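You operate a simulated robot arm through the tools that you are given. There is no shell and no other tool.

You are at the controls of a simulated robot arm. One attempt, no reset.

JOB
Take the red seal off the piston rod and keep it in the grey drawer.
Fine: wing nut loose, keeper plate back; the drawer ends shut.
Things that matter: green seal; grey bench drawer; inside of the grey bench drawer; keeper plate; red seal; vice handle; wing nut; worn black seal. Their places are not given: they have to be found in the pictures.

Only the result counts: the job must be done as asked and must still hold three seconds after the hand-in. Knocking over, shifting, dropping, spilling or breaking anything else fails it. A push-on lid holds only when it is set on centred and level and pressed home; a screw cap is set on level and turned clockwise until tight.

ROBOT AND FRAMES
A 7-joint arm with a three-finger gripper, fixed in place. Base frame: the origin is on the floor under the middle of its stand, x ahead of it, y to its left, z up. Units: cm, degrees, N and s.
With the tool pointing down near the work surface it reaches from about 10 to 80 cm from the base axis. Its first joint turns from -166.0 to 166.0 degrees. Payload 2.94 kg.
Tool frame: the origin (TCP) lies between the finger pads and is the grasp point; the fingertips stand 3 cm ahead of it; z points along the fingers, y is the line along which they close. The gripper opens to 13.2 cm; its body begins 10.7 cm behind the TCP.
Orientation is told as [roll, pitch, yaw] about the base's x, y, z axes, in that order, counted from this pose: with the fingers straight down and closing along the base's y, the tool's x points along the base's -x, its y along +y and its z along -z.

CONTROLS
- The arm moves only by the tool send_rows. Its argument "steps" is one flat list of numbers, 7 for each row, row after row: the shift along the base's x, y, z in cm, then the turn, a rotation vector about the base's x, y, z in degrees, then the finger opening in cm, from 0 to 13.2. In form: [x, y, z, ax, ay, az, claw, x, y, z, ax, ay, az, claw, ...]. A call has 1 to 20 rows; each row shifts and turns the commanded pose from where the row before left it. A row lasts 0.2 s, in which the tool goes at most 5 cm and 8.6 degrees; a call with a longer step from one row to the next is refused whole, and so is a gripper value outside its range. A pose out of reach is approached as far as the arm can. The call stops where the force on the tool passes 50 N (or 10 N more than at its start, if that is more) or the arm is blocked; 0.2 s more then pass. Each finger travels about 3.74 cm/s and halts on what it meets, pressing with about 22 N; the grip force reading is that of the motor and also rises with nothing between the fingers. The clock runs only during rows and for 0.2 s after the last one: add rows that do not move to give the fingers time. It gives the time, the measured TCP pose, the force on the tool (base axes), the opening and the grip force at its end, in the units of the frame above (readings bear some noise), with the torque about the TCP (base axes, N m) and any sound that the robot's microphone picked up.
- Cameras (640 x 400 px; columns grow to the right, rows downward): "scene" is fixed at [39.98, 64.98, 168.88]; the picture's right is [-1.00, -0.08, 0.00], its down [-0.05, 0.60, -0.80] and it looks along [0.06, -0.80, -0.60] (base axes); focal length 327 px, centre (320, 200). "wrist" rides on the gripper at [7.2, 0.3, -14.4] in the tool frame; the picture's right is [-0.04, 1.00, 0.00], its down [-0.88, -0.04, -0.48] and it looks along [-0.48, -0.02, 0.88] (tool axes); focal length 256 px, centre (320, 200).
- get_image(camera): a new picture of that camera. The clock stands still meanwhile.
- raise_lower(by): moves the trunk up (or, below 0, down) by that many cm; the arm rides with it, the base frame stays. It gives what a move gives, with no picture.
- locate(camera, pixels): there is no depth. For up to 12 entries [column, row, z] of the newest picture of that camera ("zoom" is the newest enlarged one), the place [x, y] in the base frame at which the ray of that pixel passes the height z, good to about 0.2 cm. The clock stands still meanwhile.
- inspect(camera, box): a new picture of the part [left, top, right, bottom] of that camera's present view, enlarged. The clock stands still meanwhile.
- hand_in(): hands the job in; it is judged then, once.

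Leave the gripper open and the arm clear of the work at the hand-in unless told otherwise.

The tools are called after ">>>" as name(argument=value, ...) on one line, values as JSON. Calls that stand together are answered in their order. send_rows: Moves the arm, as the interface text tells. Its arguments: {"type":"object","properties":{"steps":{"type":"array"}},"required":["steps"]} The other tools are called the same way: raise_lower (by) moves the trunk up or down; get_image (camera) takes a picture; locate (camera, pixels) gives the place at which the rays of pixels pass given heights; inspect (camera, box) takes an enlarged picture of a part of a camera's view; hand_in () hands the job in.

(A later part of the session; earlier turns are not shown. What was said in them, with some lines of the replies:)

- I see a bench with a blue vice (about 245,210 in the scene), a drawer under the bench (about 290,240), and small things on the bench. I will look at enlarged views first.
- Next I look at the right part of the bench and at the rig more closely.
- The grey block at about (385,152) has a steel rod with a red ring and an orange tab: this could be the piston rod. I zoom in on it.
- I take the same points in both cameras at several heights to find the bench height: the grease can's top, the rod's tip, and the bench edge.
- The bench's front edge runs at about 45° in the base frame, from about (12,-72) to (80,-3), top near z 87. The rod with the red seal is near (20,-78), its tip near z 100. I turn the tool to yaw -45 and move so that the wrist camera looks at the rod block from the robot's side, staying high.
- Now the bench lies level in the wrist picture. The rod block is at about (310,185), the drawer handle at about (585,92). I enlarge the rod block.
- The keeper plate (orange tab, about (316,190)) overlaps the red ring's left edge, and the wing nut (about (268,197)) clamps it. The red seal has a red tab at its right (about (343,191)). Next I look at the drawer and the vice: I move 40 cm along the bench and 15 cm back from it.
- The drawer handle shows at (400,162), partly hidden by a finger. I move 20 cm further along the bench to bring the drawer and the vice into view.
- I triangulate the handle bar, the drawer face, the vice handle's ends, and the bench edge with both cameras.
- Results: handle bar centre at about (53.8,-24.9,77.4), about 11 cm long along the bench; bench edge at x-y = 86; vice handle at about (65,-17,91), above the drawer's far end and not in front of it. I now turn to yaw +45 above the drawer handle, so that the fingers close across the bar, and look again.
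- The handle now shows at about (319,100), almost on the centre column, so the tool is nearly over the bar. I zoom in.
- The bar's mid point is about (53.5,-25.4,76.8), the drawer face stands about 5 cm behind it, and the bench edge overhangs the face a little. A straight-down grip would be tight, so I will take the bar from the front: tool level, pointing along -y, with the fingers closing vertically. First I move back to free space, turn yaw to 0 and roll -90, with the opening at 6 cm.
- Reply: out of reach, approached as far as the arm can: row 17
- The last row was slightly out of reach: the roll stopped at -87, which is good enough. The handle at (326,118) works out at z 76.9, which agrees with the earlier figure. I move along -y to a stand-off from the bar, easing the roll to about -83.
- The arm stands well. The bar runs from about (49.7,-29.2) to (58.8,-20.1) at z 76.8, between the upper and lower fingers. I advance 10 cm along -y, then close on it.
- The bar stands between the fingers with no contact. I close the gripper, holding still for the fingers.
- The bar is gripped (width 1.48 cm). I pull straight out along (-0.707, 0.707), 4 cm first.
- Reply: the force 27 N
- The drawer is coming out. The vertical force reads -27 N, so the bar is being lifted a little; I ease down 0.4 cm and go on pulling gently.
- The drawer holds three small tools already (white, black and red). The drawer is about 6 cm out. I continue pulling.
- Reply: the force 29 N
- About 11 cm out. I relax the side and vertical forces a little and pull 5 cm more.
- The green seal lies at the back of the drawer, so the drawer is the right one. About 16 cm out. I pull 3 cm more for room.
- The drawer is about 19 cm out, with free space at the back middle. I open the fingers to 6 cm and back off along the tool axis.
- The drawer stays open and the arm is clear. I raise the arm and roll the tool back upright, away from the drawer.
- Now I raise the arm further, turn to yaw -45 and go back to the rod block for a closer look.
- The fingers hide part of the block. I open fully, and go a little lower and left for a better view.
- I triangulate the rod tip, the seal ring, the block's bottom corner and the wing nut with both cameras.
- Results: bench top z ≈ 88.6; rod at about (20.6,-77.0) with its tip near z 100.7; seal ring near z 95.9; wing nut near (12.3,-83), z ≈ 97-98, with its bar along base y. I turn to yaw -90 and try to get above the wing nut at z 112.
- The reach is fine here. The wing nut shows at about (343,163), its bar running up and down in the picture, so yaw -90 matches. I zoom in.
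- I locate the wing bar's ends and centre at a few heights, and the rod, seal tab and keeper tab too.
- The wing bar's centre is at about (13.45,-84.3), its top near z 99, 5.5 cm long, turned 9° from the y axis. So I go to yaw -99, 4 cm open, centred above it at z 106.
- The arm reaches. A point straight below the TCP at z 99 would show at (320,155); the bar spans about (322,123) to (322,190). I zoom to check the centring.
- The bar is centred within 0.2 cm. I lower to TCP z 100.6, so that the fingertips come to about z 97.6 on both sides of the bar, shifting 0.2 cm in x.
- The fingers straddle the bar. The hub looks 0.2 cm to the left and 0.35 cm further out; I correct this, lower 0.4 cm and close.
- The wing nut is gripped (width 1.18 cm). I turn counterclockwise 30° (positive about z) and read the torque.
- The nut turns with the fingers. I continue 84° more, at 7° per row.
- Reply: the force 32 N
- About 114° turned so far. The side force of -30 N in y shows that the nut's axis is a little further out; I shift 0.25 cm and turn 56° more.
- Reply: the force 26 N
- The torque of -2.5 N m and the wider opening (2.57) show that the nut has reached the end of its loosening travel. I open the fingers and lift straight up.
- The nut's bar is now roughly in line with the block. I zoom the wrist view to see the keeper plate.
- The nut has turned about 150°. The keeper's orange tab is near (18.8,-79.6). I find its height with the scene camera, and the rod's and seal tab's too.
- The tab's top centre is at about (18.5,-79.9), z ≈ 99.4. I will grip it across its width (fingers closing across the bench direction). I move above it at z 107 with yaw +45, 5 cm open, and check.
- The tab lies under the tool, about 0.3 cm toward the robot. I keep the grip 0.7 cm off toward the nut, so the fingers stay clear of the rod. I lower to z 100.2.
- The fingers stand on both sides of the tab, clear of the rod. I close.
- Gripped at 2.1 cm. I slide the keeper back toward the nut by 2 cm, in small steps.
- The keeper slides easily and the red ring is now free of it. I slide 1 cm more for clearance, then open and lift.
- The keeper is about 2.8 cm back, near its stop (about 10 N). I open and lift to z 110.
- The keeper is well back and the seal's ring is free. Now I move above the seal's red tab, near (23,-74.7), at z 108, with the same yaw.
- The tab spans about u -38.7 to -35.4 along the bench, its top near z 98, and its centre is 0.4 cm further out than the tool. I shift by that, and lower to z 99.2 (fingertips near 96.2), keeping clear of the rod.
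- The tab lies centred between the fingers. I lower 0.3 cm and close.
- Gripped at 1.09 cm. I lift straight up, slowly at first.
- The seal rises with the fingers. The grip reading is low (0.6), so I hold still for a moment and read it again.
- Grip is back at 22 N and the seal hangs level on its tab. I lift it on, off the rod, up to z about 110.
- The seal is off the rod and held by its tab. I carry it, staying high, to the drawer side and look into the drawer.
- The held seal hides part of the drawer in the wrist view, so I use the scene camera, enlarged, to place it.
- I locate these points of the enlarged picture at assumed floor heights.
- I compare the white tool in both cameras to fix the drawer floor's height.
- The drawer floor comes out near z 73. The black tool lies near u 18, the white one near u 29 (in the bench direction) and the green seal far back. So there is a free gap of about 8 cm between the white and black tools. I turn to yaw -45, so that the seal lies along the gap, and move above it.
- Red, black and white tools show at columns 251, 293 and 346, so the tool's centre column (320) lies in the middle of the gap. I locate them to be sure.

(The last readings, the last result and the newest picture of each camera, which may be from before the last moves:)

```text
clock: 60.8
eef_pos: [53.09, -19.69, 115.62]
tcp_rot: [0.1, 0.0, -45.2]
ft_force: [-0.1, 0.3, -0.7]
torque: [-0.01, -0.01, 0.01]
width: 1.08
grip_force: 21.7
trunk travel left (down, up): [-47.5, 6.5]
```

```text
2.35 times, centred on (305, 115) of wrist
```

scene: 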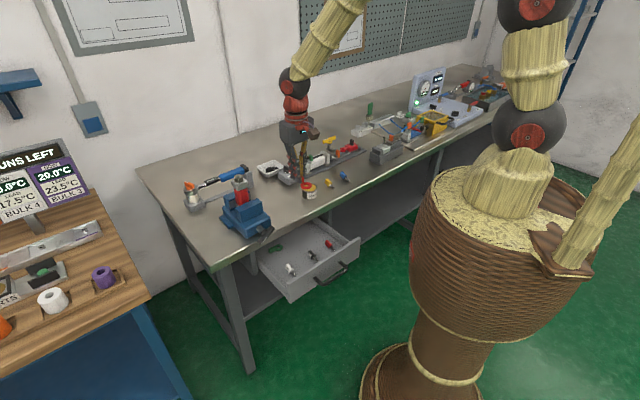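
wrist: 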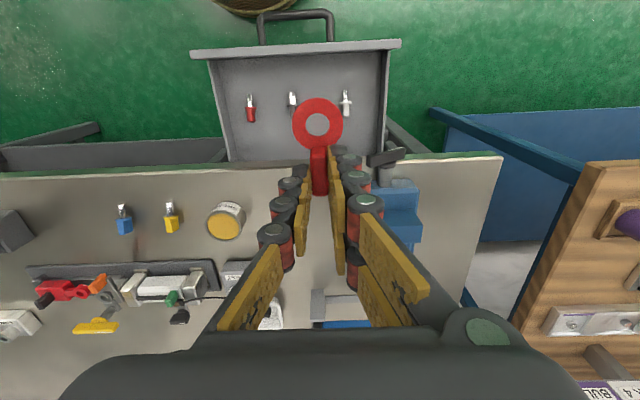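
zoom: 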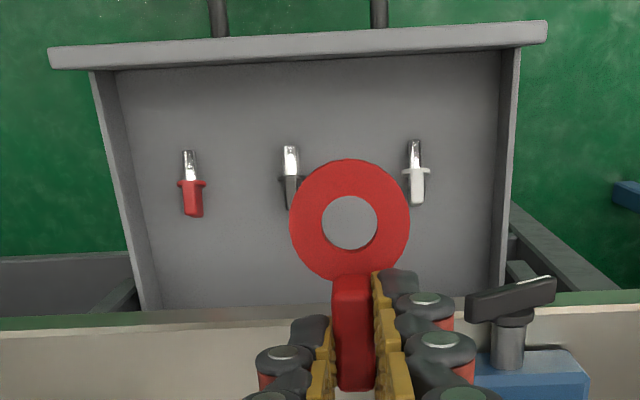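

The gap by the vice handle would bring the palm close to that handle's end (near u 31, z 93), so I choose the gap between the red and black tools (u 9.6 to 16.8) instead: target u 13.2, d 50.2, i.e. (44.8,-26.2). I move there, staying high.

>>> send_rows(steps=[-2.07, -1.62, 0, 0, 0, 0, 0, -2.07, -1.62, 0, 0, 0, 0, 0, -2.07, -1.62, 0, 0, 0, 0, 0, -2.05, -1.61, 0, 0, 0, 0, 0, 0, 0, 0, 0, 0, 0, 0])

>>> inspect(camera="wrist", box=[200, 30, 440, 200])

```text
clock: 62.0
eef_pos: [44.88, -26.06, 115.52]
tcp_rot: [0.1, 0.0, -45.1]
ft_force: [0.5, -0.1, 0.1]
torque: [-0.01, 0.01, 0.03]
width: 1.1
grip_force: 22.3
trunk travel left (down, up): [-47.5, 6.5]
```

```text
2.35 times, centred on (320, 115) of wrist
```

zoom: 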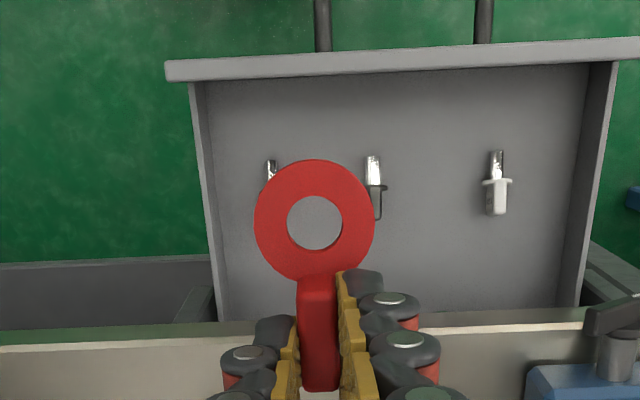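

The red tool's tip (column 271) and the black one (374) are even about the centre. I go down to z 87.

>>> send_rows(steps=[0, 0, -4.2, 0, 0, 0, 0, 0, 0, -4.2, 0, 0, 0, 0, 0, 0, -4.2, 0, 0, 0, 0, 0, 0, -4.2, 0, 0, 0, 0, 0, 0, -4.2, 0, 0, 0, 0, 0, 0, -4.2, 0, 0, 0, 0, 0, 0, -3.3, 0, 0, 0, 0])

>>> get_image(camera="wrist")

>>> inspect(camera="scene", box=[245, 175, 375, 305])

```text
clock: 63.6
eef_pos: [44.82, -26.27, 87.16]
tcp_rot: [0.0, 0.0, -45.1]
ft_force: [1.4, 0.1, -0.1]
torque: [0.02, 0.04, 0.0]
width: 1.08
grip_force: 22.2
trunk travel left (down, up): [-47.5, 6.5]
```

```text
taken
```

wrist: 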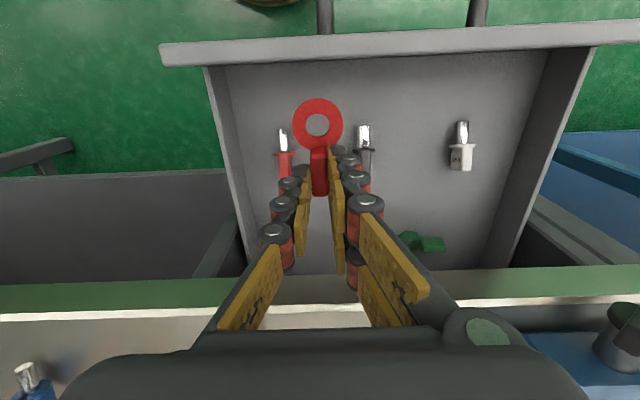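

```text
3.08 times, centred on (310, 240) of scene
```

zoom: 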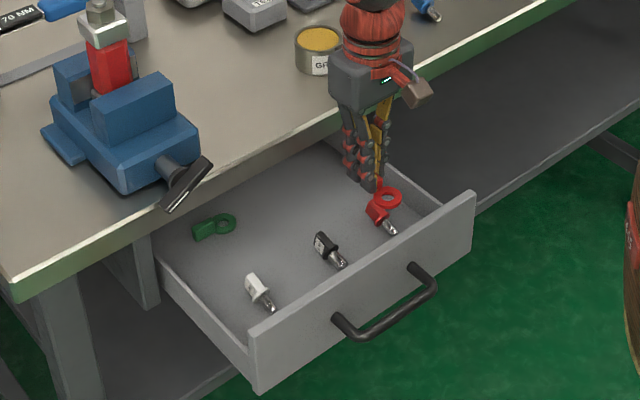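

All clear. I go down to z 79.5, then look.

>>> send_rows(steps=[0, 0, -3, 0, 0, 0, 0, 0, 0, -3, 0, 0, 0, 0, 0, 0, -1.6, 0, 0, 0, 0])

>>> inspect(camera="wrist", box=[200, 60, 440, 240])

>>> inspect(camera="scene", box=[285, 195, 365, 285])

```text
clock: 64.4
eef_pos: [44.94, -26.27, 79.52]
tcp_rot: [0.0, 0.0, -45.0]
ft_force: [0.5, 0.5, 0.3]
torque: [-0.01, 0.02, -0.03]
width: 1.05
grip_force: 22.0
trunk travel left (down, up): [-47.5, 6.5]
```

```text
2.22 times, centred on (320, 150) of wrist
```

zoom: 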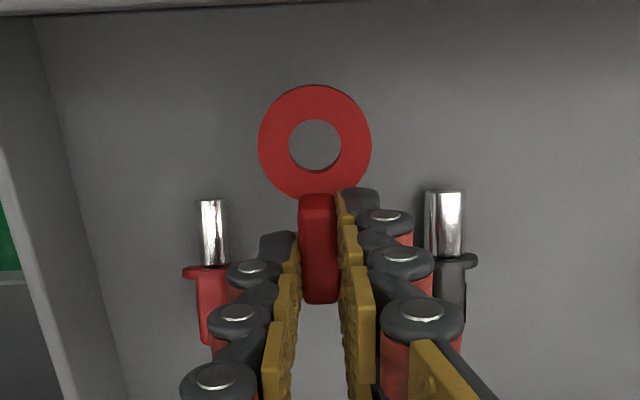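

```text
4.44 times, centred on (325, 240) of scene
```

zoom: 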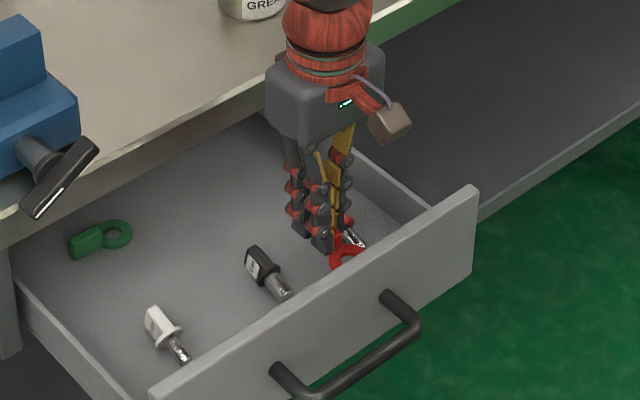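

The ring and the fingers sit evenly between the red and black tools. I go down in small steps and watch the force.

>>> send_rows(steps=[0, 0, -0.5, 0, 0, 0, 0, 0, 0, -0.5, 0, 0, 0, 0])

>>> inspect(camera="wrist", box=[200, 60, 440, 240])

>>> inspect(camera="scene", box=[310, 225, 350, 265])

```text
clock: 65.0
eef_pos: [44.84, -26.13, 78.51]
tcp_rot: [0.0, 0.0, -45.2]
ft_force: [0.6, 0.4, 0.0]
torque: [-0.01, 0.0, -0.01]
width: 1.09
grip_force: 21.9
trunk travel left (down, up): [-47.5, 6.5]
```

```text
2.22 times, centred on (320, 150) of wrist
```

zoom: 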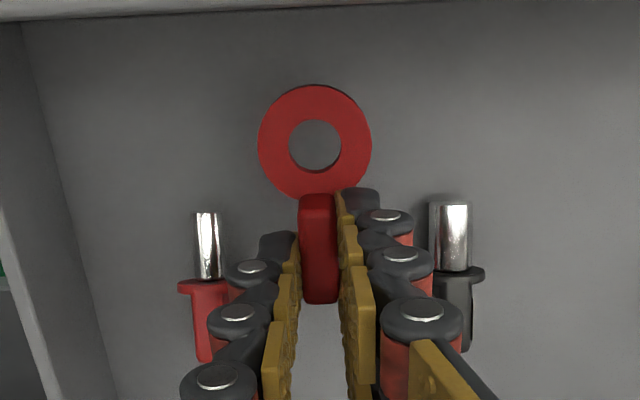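

```text
10.00 times, centred on (330, 245) of scene
```

zoom: 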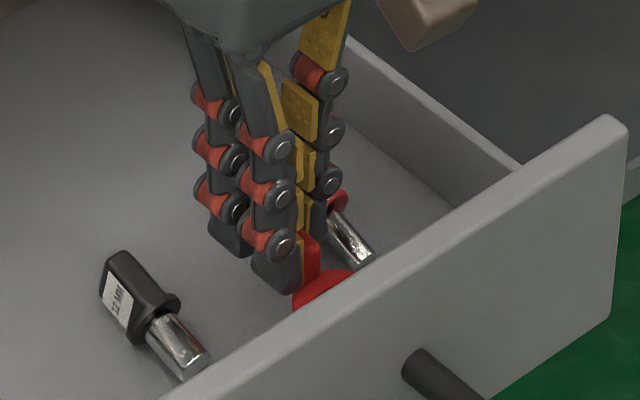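

No contact yet (force near 0). I go down another 0.8 cm.

>>> send_rows(steps=[0, 0, -0.4, 0, 0, 0, 0, 0, 0, -0.4, 0, 0, 0, 0])

>>> inspect(camera="wrist", box=[200, 60, 440, 240])

>>> inspect(camera="scene", box=[310, 225, 350, 265])

```text
clock: 65.6
eef_pos: [44.89, -26.19, 77.69]
tcp_rot: [0.0, 0.1, -45.1]
ft_force: [-0.5, 0.5, 0.0]
torque: [0.01, 0.0, -0.02]
width: 1.07
grip_force: 21.7
trunk travel left (down, up): [-47.5, 6.5]
```

```text
2.22 times, centred on (320, 150) of wrist
```

zoom: 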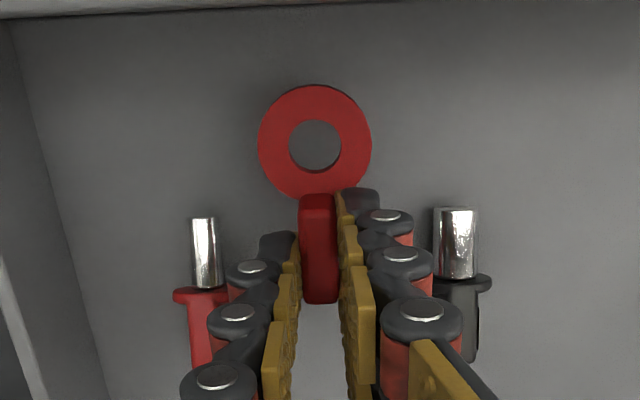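

```text
10.00 times, centred on (330, 245) of scene
```

zoom: 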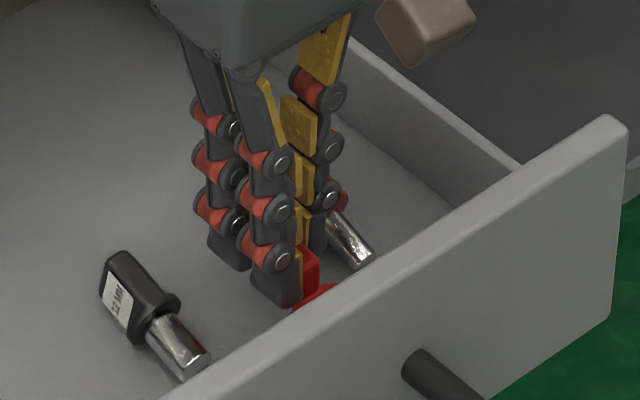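

Still no contact. Another 0.6 cm.

>>> send_rows(steps=[0, 0, -0.3, 0, 0, 0, 0, 0, 0, -0.3, 0, 0, 0, 0])

>>> inspect(camera="scene", box=[310, 225, 350, 265])

```text
clock: 66.2
eef_pos: [44.94, -26.29, 77.14]
tcp_rot: [0.1, 0.0, -45.1]
ft_force: [-0.9, 0.3, -0.5]
torque: [0.02, 0.04, 0.0]
width: 1.08
grip_force: 22.0
trunk travel left (down, up): [-47.5, 6.5]
```

```text
10.00 times, centred on (330, 245) of scene
```

zoom: 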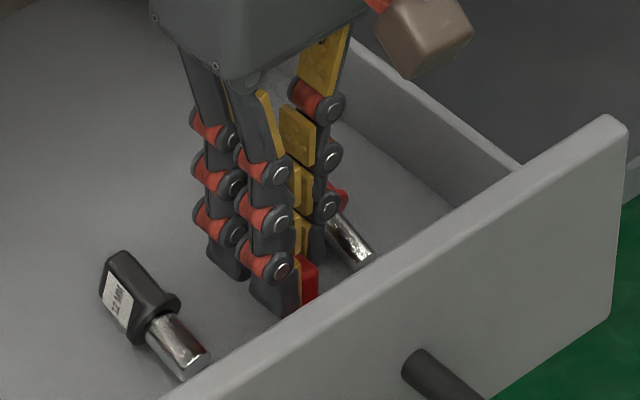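

Still free. I continue by 0.5 cm.

>>> send_rows(steps=[0, 0, -0.25, 0, 0, 0, 0, 0, 0, -0.25, 0, 0, 0, 0])

>>> inspect(camera="wrist", box=[200, 60, 440, 240])

```text
clock: 66.8
eef_pos: [44.77, -26.13, 76.6]
tcp_rot: [0.0, 0.1, -45.1]
ft_force: [0.4, -0.8, 0.2]
torque: [0.04, 0.0, -0.04]
width: 1.06
grip_force: 22.6
trunk travel left (down, up): [-47.5, 6.5]
```

```text
2.22 times, centred on (320, 150) of wrist
```

zoom: 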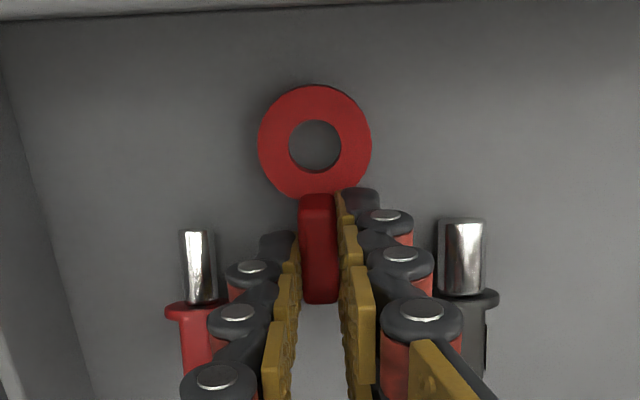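

The shadow under the ring is closing in. Another 0.4 cm.

>>> send_rows(steps=[0, 0, -0.2, 0, 0, 0, 0, 0, 0, -0.2, 0, 0, 0, 0])

>>> inspect(camera="wrist", box=[260, 80, 380, 180])

```text
clock: 67.4
eef_pos: [44.83, -26.23, 76.06]
tcp_rot: [0.0, 0.0, -45.2]
ft_force: [0.0, 0.7, 0.0]
torque: [-0.03, -0.02, -0.02]
width: 1.1
grip_force: 22.2
trunk travel left (down, up): [-47.5, 6.5]
```

```text
4.00 times, centred on (320, 130) of wrist
```

zoom: 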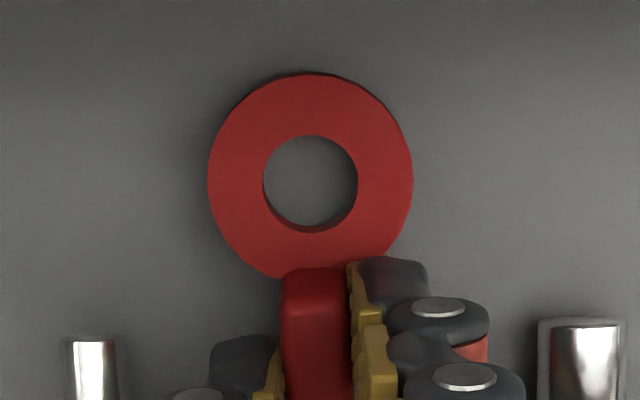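

Still no contact at z 76.1. I go on by 0.5 cm.

>>> send_rows(steps=[0, 0, -0.25, 0, 0, 0, 0, 0, 0, -0.25, 0, 0, 0, 0])

>>> inspect(camera="wrist", box=[260, 80, 380, 180])

```text
clock: 68.0
eef_pos: [44.84, -26.2, 75.77]
tcp_rot: [0.0, -0.1, -45.0]
ft_force: [-1.4, 0.7, 2.6]
torque: [0.14, 0.11, 0.03]
width: 1.08
grip_force: 22.5
trunk travel left (down, up): [-47.5, 6.5]
```

```text
4.00 times, centred on (320, 130) of wrist
```

zoom: 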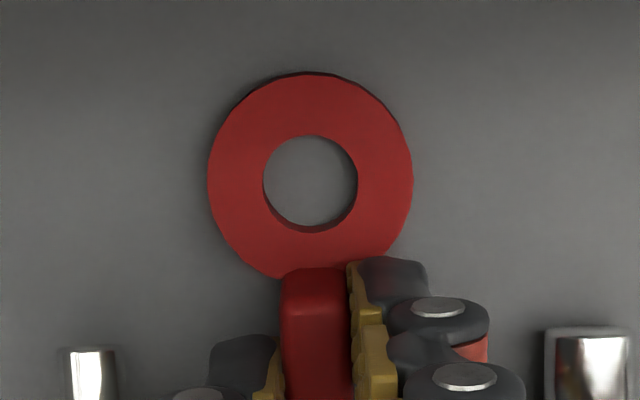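

The force rises to 2.6 N, so the seal has touched the drawer floor. I open only to 2.4 cm, so as not to touch the tools beside it.

>>> send_rows(steps=[0, 0, 0, 0, 0, 0, 1.8, 0, 0, 0, 0, 0, 0, 2.4, 0, 0, 0, 0, 0, 0, 2.4, 0, 0, 0, 0, 0, 0, 2.4])

>>> inspect(camera="wrist", box=[200, 60, 440, 240])

>>> inspect(camera="scene", box=[310, 225, 350, 265])

```text
clock: 69.0
eef_pos: [44.74, -26.2, 75.71]
tcp_rot: [-0.1, -0.1, -45.1]
ft_force: [-0.3, -0.6, 0.4]
torque: [0.01, -0.01, 0.0]
width: 2.42
grip_force: 0.1
trunk travel left (down, up): [-47.5, 6.5]
```

```text
2.22 times, centred on (320, 150) of wrist
```

zoom: 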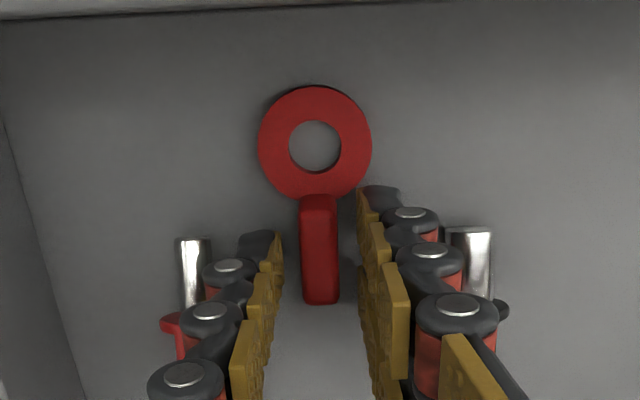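

```text
10.00 times, centred on (330, 245) of scene
```

zoom: 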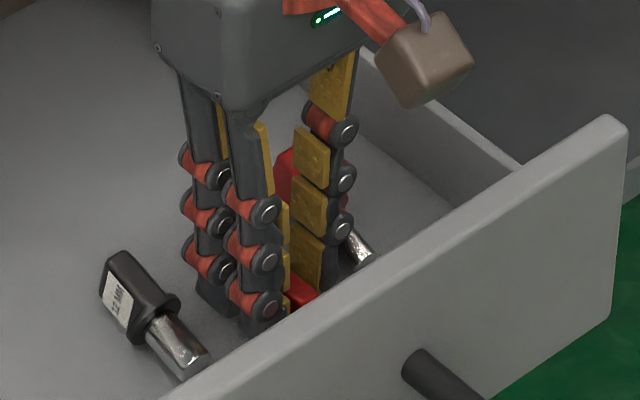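

The seal lies on the drawer floor, free of the fingers. I lift straight up, holding the opening.

>>> send_rows(steps=[0, 0, 1, 0, 0, 0, 2.4, 0, 0, 2, 0, 0, 0, 2.4, 0, 0, 3, 0, 0, 0, 2.4, 0, 0, 4, 0, 0, 0, 2.4, 0, 0, 4, 0, 0, 0, 2.4, 0, 0, 4, 0, 0, 0, 2.4, 0, 0, 4, 0, 0, 0, 2.4, 0, 0, 4, 0, 0, 0, 2.4, 0, 0, 4, 0, 0, 0, 2.4])

>>> inspect(camera="scene", box=[250, 215, 366, 303])

>>> get_image(camera="wrist")

```text
clock: 71.0
eef_pos: [44.69, -26.1, 105.87]
tcp_rot: [0.0, 0.2, -45.1]
ft_force: [-0.9, 0.6, -0.2]
torque: [-0.03, -0.07, 0.0]
width: 2.4
grip_force: 0.0
trunk travel left (down, up): [-47.5, 6.5]
```

```text
4.55 times, centred on (308, 259) of scene
```

zoom: 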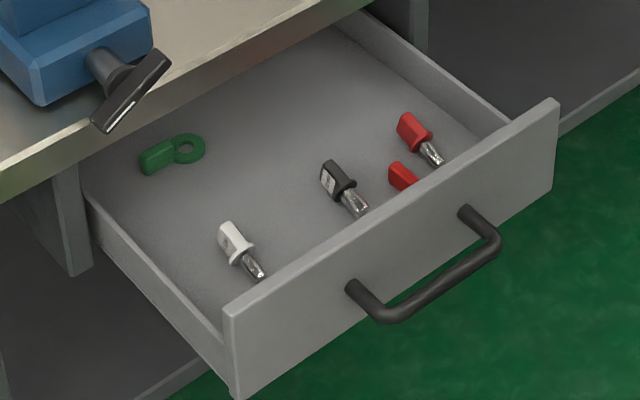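

```text
taken
```

wrist: 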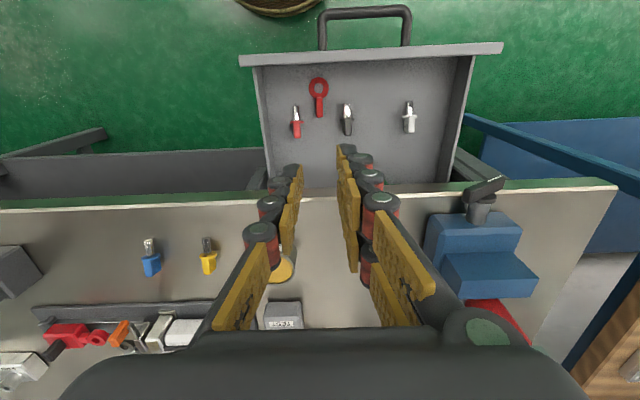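

The red seal lies safely in the drawer and nothing else has moved. Now I must push the drawer shut. First I check how big the robot's own torso is, so that the gripper does not hit it.

>>> get_image(camera="scene")

>>> locate(camera="scene", pixels=[[512, 215, 80], [512, 215, 90], [512, 215, 100], [428, 195, 80], [428, 195, 90], [428, 195, 100], [515, 255, 80], [515, 255, 90], [515, 255, 100], [412, 270, 70], [412, 270, 80]])

```text
taken
```

scene: 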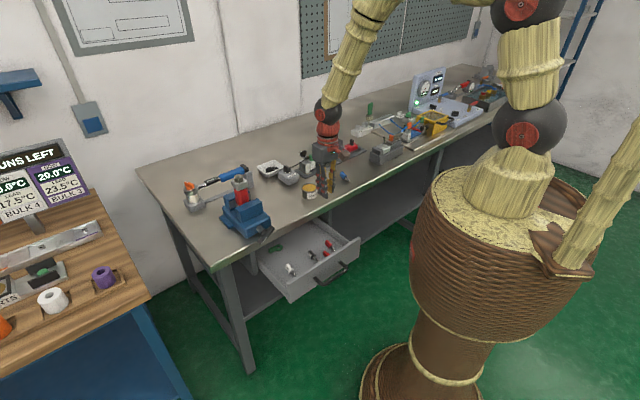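

```text
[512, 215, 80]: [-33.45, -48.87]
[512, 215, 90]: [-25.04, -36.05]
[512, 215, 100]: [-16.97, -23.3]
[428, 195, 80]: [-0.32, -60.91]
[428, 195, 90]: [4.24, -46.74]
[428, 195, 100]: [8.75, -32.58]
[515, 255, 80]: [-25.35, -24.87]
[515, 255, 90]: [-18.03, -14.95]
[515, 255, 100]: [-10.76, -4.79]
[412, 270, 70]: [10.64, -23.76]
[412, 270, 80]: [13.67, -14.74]
```

The torso is about 20 cm in radius, so there is room. I close the fingers, move in front of the drawer handle at (36,-7.8), and go down to z 78.3.

>>> send_rows(steps=[-1.73, 3.66, 0, 0, 0, 0, 0, -1.73, 3.66, 0, 0, 0, 0, 0, -1.73, 3.66, 0, 0, 0, 0, 0, -1.73, 3.66, 0, 0, 0, 0, 0, -1.7, 3.66, 0, 0, 0, 0, 0, 0, 0, -2.0, 0, 0, 0, 0])

>>> get_image(camera="wrist")

>>> get_image(camera="scene")

```text
clock: 72.4
eef_pos: [36.3, -7.89, 103.5]
tcp_rot: [0.1, 0.0, -45.0]
ft_force: [0.8, -0.7, 0.0]
torque: [0.0, 0.02, 0.0]
width: 0.01
grip_force: 22.5
trunk travel left (down, up): [-47.5, 6.5]
```

```text
taken
```

wrist: 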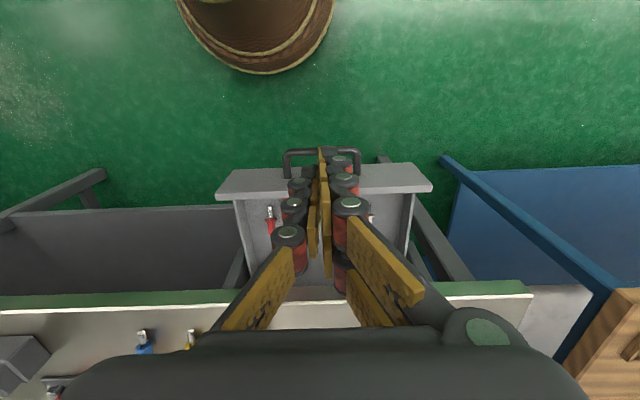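

```text
taken
```

scene: 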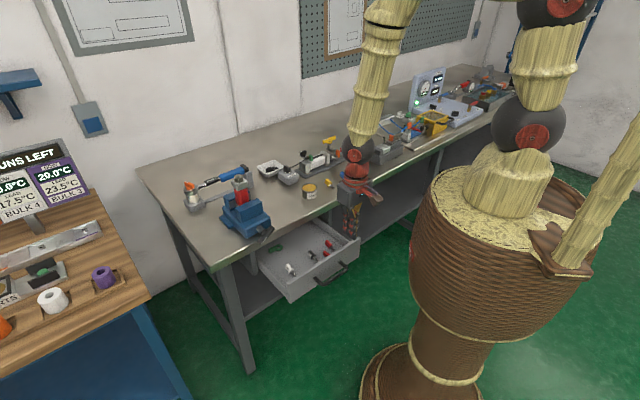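

I check where the bar is now against the fingertips.

>>> locate(camera="wrist", pixels=[[286, 152, 76.8], [359, 151, 76.8], [320, 171, 82.5], [320, 191, 82.5]])

>>> inspect(camera="wrist", box=[230, 120, 430, 260])

```text
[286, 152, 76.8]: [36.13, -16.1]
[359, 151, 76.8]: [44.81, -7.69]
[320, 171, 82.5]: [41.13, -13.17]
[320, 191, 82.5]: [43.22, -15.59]
```

```text
2.86 times, centred on (330, 190) of wrist
```

zoom: 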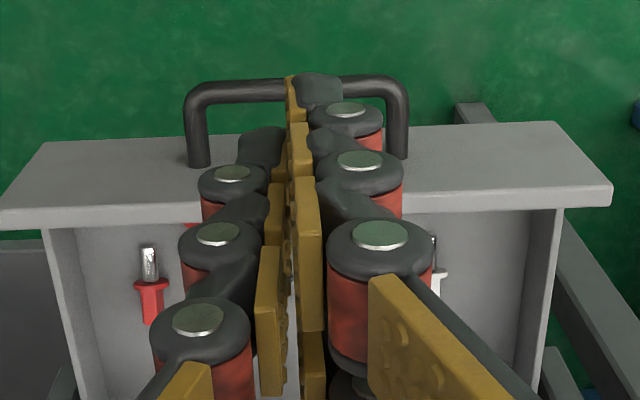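

The bar is at d 37, and the fingers' front will be near d 34. I go straight down to z 78.3 in front of it.

>>> send_rows(steps=[0, 0, -3.6, 0, 0, 0, 0, 0, 0, -3.6, 0, 0, 0, 0, 0, 0, -3.6, 0, 0, 0, 0, 0, 0, -3.6, 0, 0, 0, 0, 0, 0, -3.6, 0, 0, 0, 0, 0, 0, -3.6, 0, 0, 0, 0, 0, 0, -3.4, 0, 0, 0, 0])

>>> inspect(camera="wrist", box=[230, 120, 430, 260])

>>> inspect(camera="scene", box=[250, 190, 390, 310])

```text
clock: 74.0
eef_pos: [35.99, -7.7, 78.58]
tcp_rot: [0.0, 0.0, -45.0]
ft_force: [1.2, -0.2, -0.4]
torque: [0.05, 0.05, -0.01]
width: 0.0
grip_force: 22.6
trunk travel left (down, up): [-47.5, 6.5]
```

```text
2.86 times, centred on (330, 190) of wrist
```

zoom: 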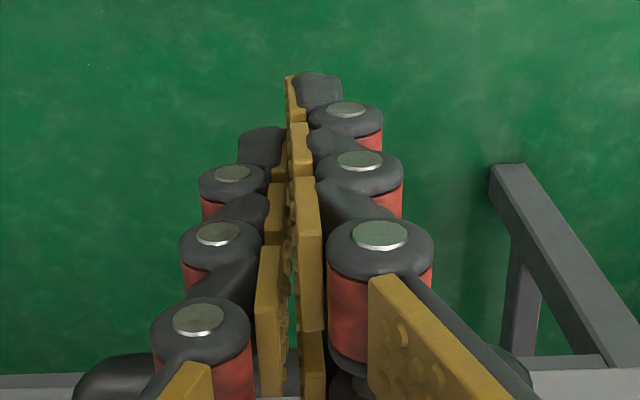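

```text
3.33 times, centred on (320, 250) of scene
```

zoom: 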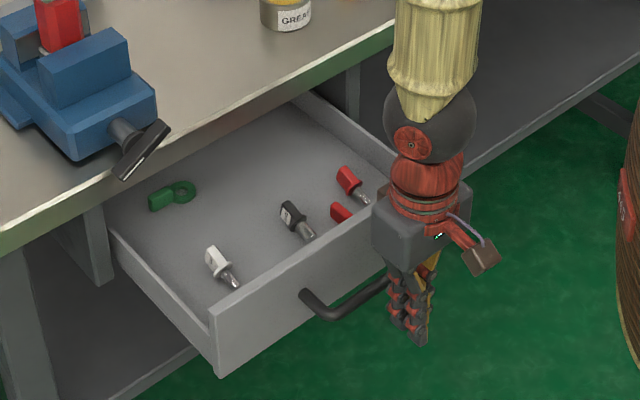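

The fingers stand in front of the bar's middle. I push along (0.707,-0.707), first to make contact.

>>> send_rows(steps=[0.57, -0.57, 0, 0, 0, 0, 0, 0.57, -0.57, 0, 0, 0, 0, 0, 0.5, -0.5, 0, 0, 0, 0, 0, 0.5, -0.5, 0, 0, 0, 0, 0, 0.5, -0.5, 0, 0, 0, 0, 0])

>>> inspect(camera="scene", box=[250, 190, 390, 310])

```text
clock: 75.2
eef_pos: [38.75, -10.64, 78.7]
tcp_rot: [0.0, 0.1, -45.1]
ft_force: [-0.8, -0.7, 0.4]
torque: [0.0, 0.02, -0.02]
width: 0.01
grip_force: 21.5
trunk travel left (down, up): [-47.5, 6.5]
```

```text
3.33 times, centred on (320, 250) of scene
```

zoom: 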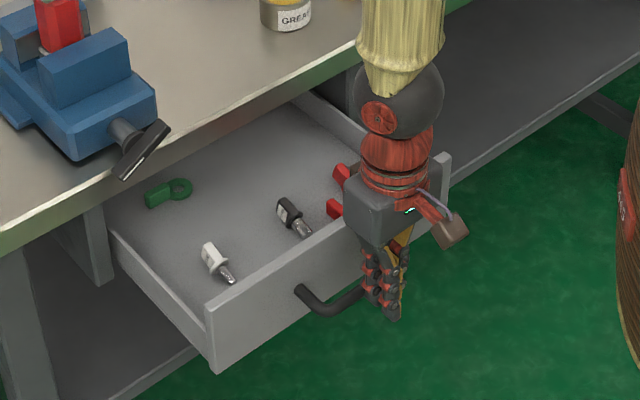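

The drawer is moving in easily. I keep pushing smoothly, 12 cm more.

>>> send_rows(steps=[0.4, -0.4, 0, 0, 0, 0, 0, 0.6, -0.6, 0, 0, 0, 0, 0, 0.6, -0.6, 0, 0, 0, 0, 0, 0.6, -0.6, 0, 0, 0, 0, 0, 0.6, -0.6, 0, 0, 0, 0, 0, 0.6, -0.6, 0, 0, 0, 0, 0, 0.6, -0.6, 0, 0, 0, 0, 0, 0.6, -0.6, 0, 0, 0, 0, 0, 0.6, -0.6, 0, 0, 0, 0, 0, 0.6, -0.6, 0, 0, 0, 0, 0, 0.6, -0.6, 0, 0, 0, 0, 0, 0.6, -0.6, 0, 0, 0, 0, 0, 0.6, -0.6, 0, 0, 0, 0, 0, 0.4, -0.4, 0, 0, 0, 0, 0])

>>> inspect(camera="scene", box=[240, 180, 380, 300])

>>> get_image(camera="wrist")

```text
clock: 78.2
eef_pos: [46.73, -18.47, 78.54]
tcp_rot: [-0.1, 0.0, -45.1]
ft_force: [-0.3, 0.6, -0.1]
torque: [0.03, 0.01, 0.01]
width: 0.01
grip_force: 21.9
trunk travel left (down, up): [-47.5, 6.5]
```

```text
3.33 times, centred on (310, 240) of scene
```

zoom: 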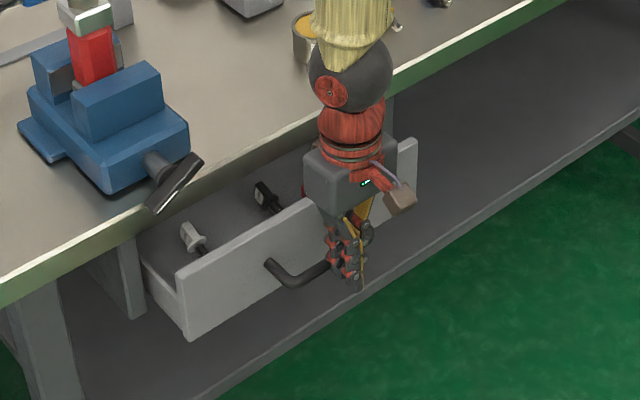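

```text
taken
```

wrist: 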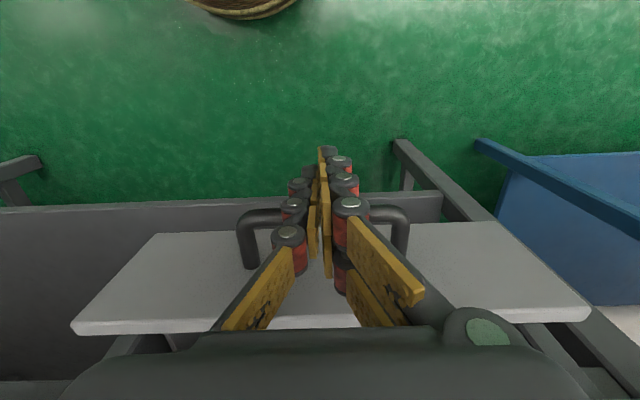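

About 6.5 cm remain. I push 4.8 cm more, a little slower.

>>> send_rows(steps=[0.42, -0.42, 0, 0, 0, 0, 0, 0.42, -0.42, 0, 0, 0, 0, 0, 0.42, -0.42, 0, 0, 0, 0, 0, 0.42, -0.42, 0, 0, 0, 0, 0, 0.42, -0.42, 0, 0, 0, 0, 0, 0.42, -0.42, 0, 0, 0, 0, 0, 0.42, -0.42, 0, 0, 0, 0, 0, 0.42, -0.42, 0, 0, 0, 0, 0])

>>> inspect(camera="scene", box=[240, 180, 380, 300])

>>> get_image(camera="wrist")

```text
clock: 80.0
eef_pos: [50.29, -21.92, 78.72]
tcp_rot: [0.0, 0.0, -45.1]
ft_force: [0.5, 0.1, 0.3]
torque: [0.0, 0.02, 0.0]
width: 0.0
grip_force: 22.2
trunk travel left (down, up): [-47.5, 6.5]
```

```text
3.33 times, centred on (310, 240) of scene
```

zoom: 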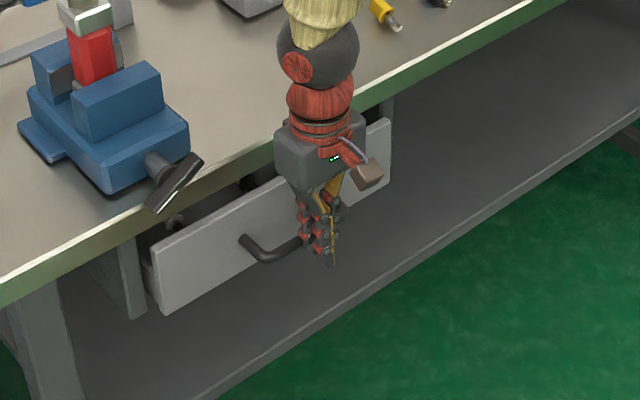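

```text
taken
```

wrist: 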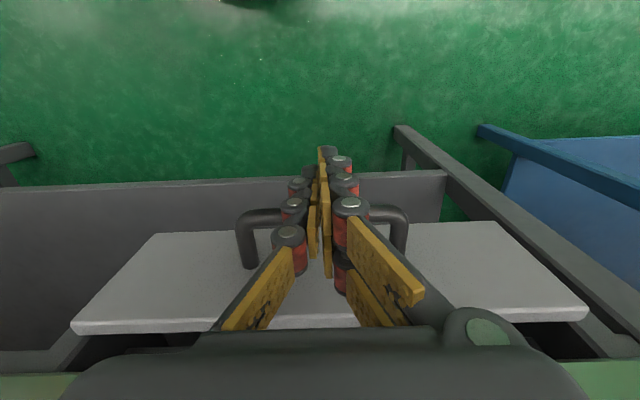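

About 1.5-2 cm remain. I push in 0.3 cm steps until the force shows the stop.

>>> send_rows(steps=[0.21, -0.21, 0, 0, 0, 0, 0, 0.21, -0.21, 0, 0, 0, 0, 0, 0.21, -0.21, 0, 0, 0, 0, 0, 0.21, -0.21, 0, 0, 0, 0, 0])

>>> inspect(camera="scene", box=[240, 180, 380, 300])

```text
clock: 81.0
eef_pos: [51.19, -22.75, 78.65]
tcp_rot: [-0.1, -0.2, -45.2]
ft_force: [-0.2, -0.2, -0.5]
torque: [0.03, -0.02, -0.04]
width: 0.01
grip_force: 21.9
trunk travel left (down, up): [-47.5, 6.5]
```

```text
3.33 times, centred on (310, 240) of scene
```

zoom: 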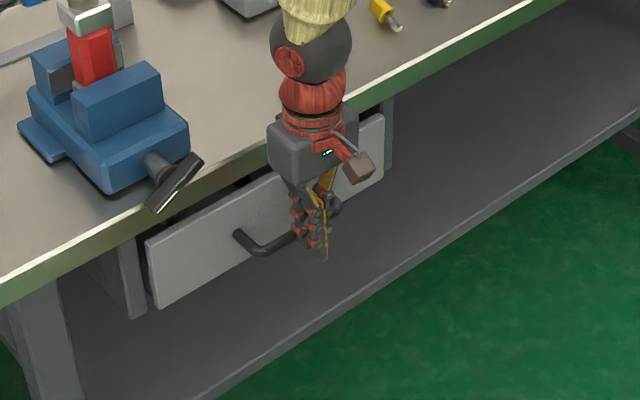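

Nearly shut: about 0.5 cm to go. I push on in small steps.

>>> send_rows(steps=[0.15, -0.15, 0, 0, 0, 0, 0, 0.15, -0.15, 0, 0, 0, 0, 0, 0.15, -0.15, 0, 0, 0, 0, 0])

>>> inspect(camera="scene", box=[240, 180, 380, 300])

```text
clock: 81.8
eef_pos: [51.55, -23.23, 78.62]
tcp_rot: [-0.1, 0.0, -45.0]
ft_force: [-0.5, 0.7, 0.9]
torque: [0.02, 0.01, -0.03]
width: 0.01
grip_force: 21.9
trunk travel left (down, up): [-47.5, 6.5]
```

```text
3.33 times, centred on (310, 240) of scene
```

zoom: 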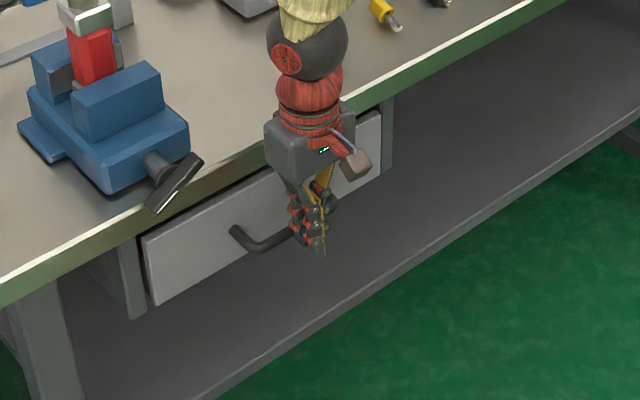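

No stop felt yet. I push 0.6 cm more.

>>> send_rows(steps=[0.14, -0.14, 0, 0, 0, 0, 0, 0.14, -0.14, 0, 0, 0, 0, 0, 0.14, -0.14, 0, 0, 0, 0, 0])

>>> inspect(camera="scene", box=[240, 180, 380, 300])

```text
clock: 82.6
eef_pos: [51.65, -23.3, 78.72]
tcp_rot: [-0.1, 0.2, -45.0]
ft_force: [-8.6, 13.1, 4.2]
torque: [0.21, 0.05, 0.09]
width: 0.0
grip_force: 22.1
trunk travel left (down, up): [-47.5, 6.5]
```

```text
3.33 times, centred on (310, 240) of scene
```

zoom: 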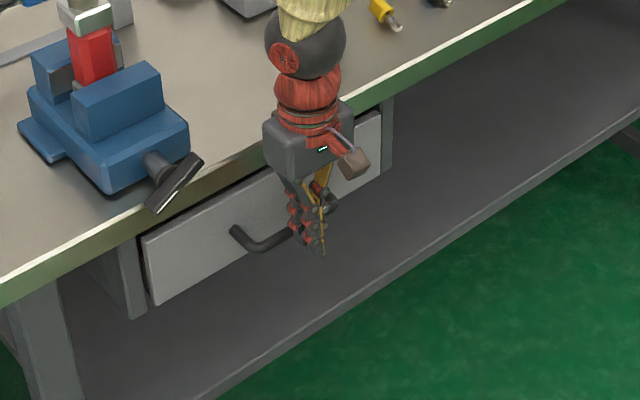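

The force is now 15 N against the push and the drawer front's corner is back at about (256.8,252), the same as at the start. I press just a little more, then back away and rise.

>>> send_rows(steps=[0.1, -0.1, 0, 0, 0, 0, 0, 0, 0, 0, 0, 0, 0, 0])

```text
clock: 83.2
eef_pos: [51.69, -23.37, 78.67]
tcp_rot: [-0.1, 0.2, -45.0]
ft_force: [-15.7, 24.4, 0.0]
torque: [0.49, 0.27, 0.22]
width: 0.01
grip_force: 22.4
trunk travel left (down, up): [-47.5, 6.5]
```

The stop is firm (29 N, no more travel). I back off from the handle and rise clear.

>>> send_rows(steps=[-0.5, 0.5, 0, 0, 0, 0, 0, -1.5, 1.5, 0, 0, 0, 0, 0, -2.5, 2.5, 0, 0, 0, 0, 0, -2.5, 2.5, 0, 0, 0, 0, 0, 0, 0, 4, 0, 0, 0, 0, 0, 0, 4, 0, 0, 0, 0, 0, 0, 4, 0, 0, 0, 4, 0, 0, 4, 0, 0, 0, 8, 0, 0, 4, 0, 0, 0, 10, 0, 0, 4, 0, 0, 0, 13.2, 0, 0, 4, 0, 0, 0, 13.2, 0, 0, 4, 0, 0, 0, 13.2])

>>> get_image(camera="scene")

>>> get_image(camera="wrist")

>>> inspect(camera="scene", box=[230, 180, 350, 280])

>>> inspect(camera="scene", box=[250, 120, 430, 210])

```text
clock: 85.8
eef_pos: [44.71, -16.96, 110.68]
tcp_rot: [-0.1, 0.1, -45.1]
ft_force: [0.1, 0.3, -0.2]
torque: [-0.05, -0.06, 0.01]
width: 8.99
grip_force: 0.0
trunk travel left (down, up): [-47.5, 6.5]
```

```text
taken
```

scene: 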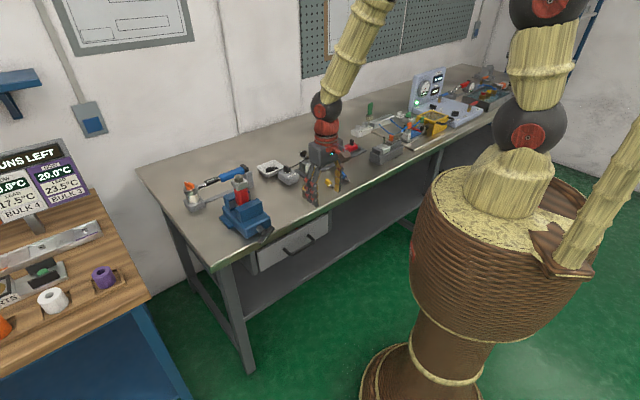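

```text
taken
```

wrist: 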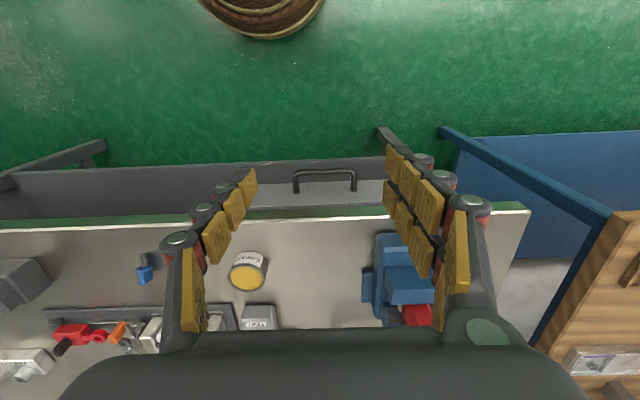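

```text
4.00 times, centred on (290, 230) of scene
```

zoom: 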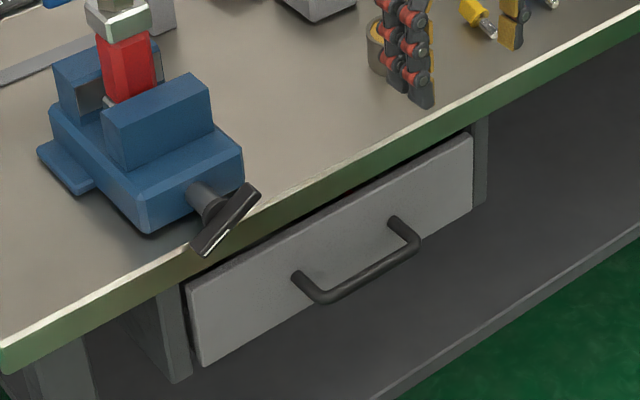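

```text
3.56 times, centred on (340, 165) of scene
```

zoom: 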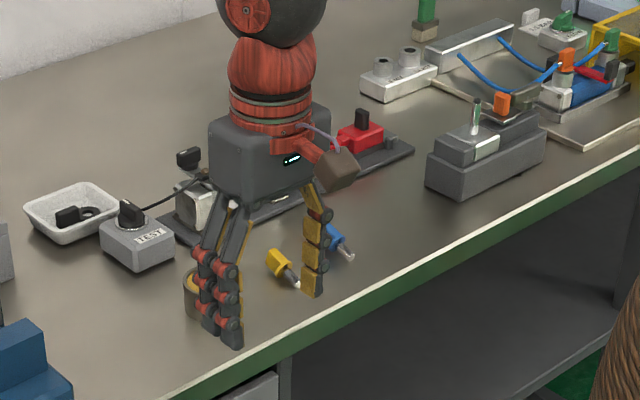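

The drawer is shut exactly as at the start, the rod is bare, and the keeper is back with its nut loose. I raise the arm further, away from the bench, with the gripper fully open, and take a last look.

>>> send_rows(steps=[-1.5, 1.5, 3, 0, 0, 0, 13.2, -1.5, 1.5, 3, 0, 0, 0, 13.2, -1.5, 1.5, 3, 0, 0, 0, 13.2, -1.5, 1.5, 3, 0, 0, 0, 13.2, 0, 0, 0, 0, 0, 0, 13.2, 0, 0, 0, 0, 0, 0, 13.2, 0, 0, 0, 0, 0, 0, 13.2])

>>> get_image(camera="scene")

>>> inspect(camera="scene", box=[250, 110, 450, 230])

>>> inspect(camera="scene", box=[370, 115, 410, 165])

```text
clock: 87.4
eef_pos: [38.73, -10.58, 122.83]
tcp_rot: [0.0, 0.0, -45.1]
ft_force: [0.9, 0.7, 0.2]
torque: [0.02, 0.0, 0.01]
width: 13.19
grip_force: 0.1
trunk travel left (down, up): [-47.5, 6.5]
```

```text
taken
```

scene: 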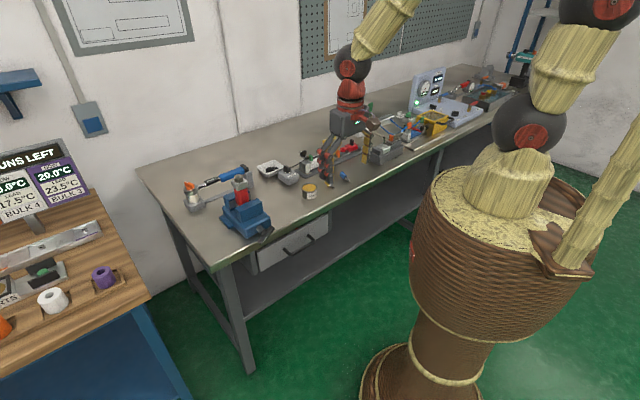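

```text
3.20 times, centred on (350, 170) of scene
```

zoom: 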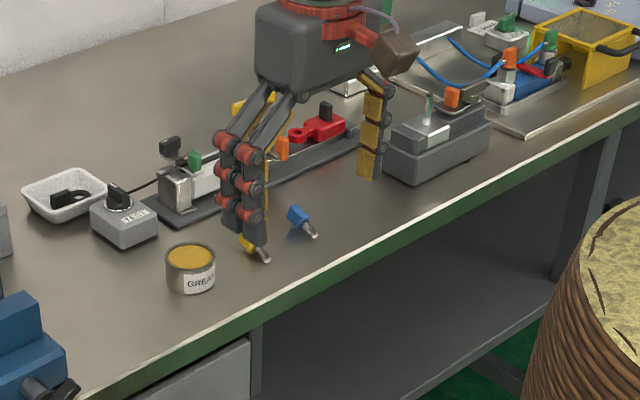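

```text
8.00 times, centred on (390, 140) of scene
```

zoom: 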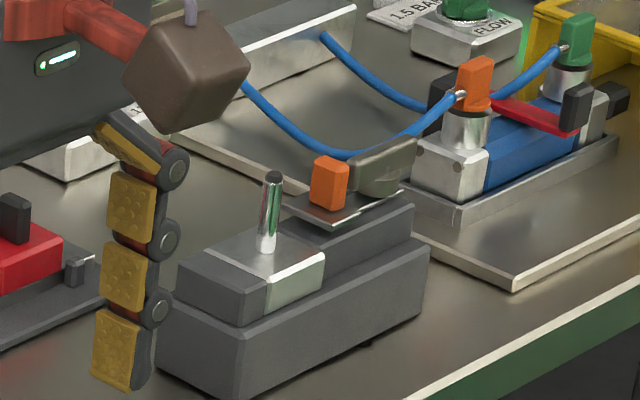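

The rod is bare, the keeper is back, the drawer is shut with the red seal inside, everything else stands as before, and the arm is clear with the gripper open. I hand in.

>>> hand_in()

```text
The job is handed in.
```

The red seal is off the piston rod and lying in the grey drawer, and the drawer is pushed shut against its stop. I have handed the job in; no verdict came back.

- **Rod block:** the wing nut is loose, turned about 150° counterclockwise to the end of its travel. The keeper plate is slid back about 2.8 cm, and the rod is bare.
- **Drawer:** the seal lies between the red and black tools already in there, with the green seal further back. Nothing inside looked moved before I closed it. The front is back where it was at the start.
- **Everything else:** the vice handle and the other things on the bench look as they did at the start.
- **Arm:** clear of the bench, with the gripper fully open.
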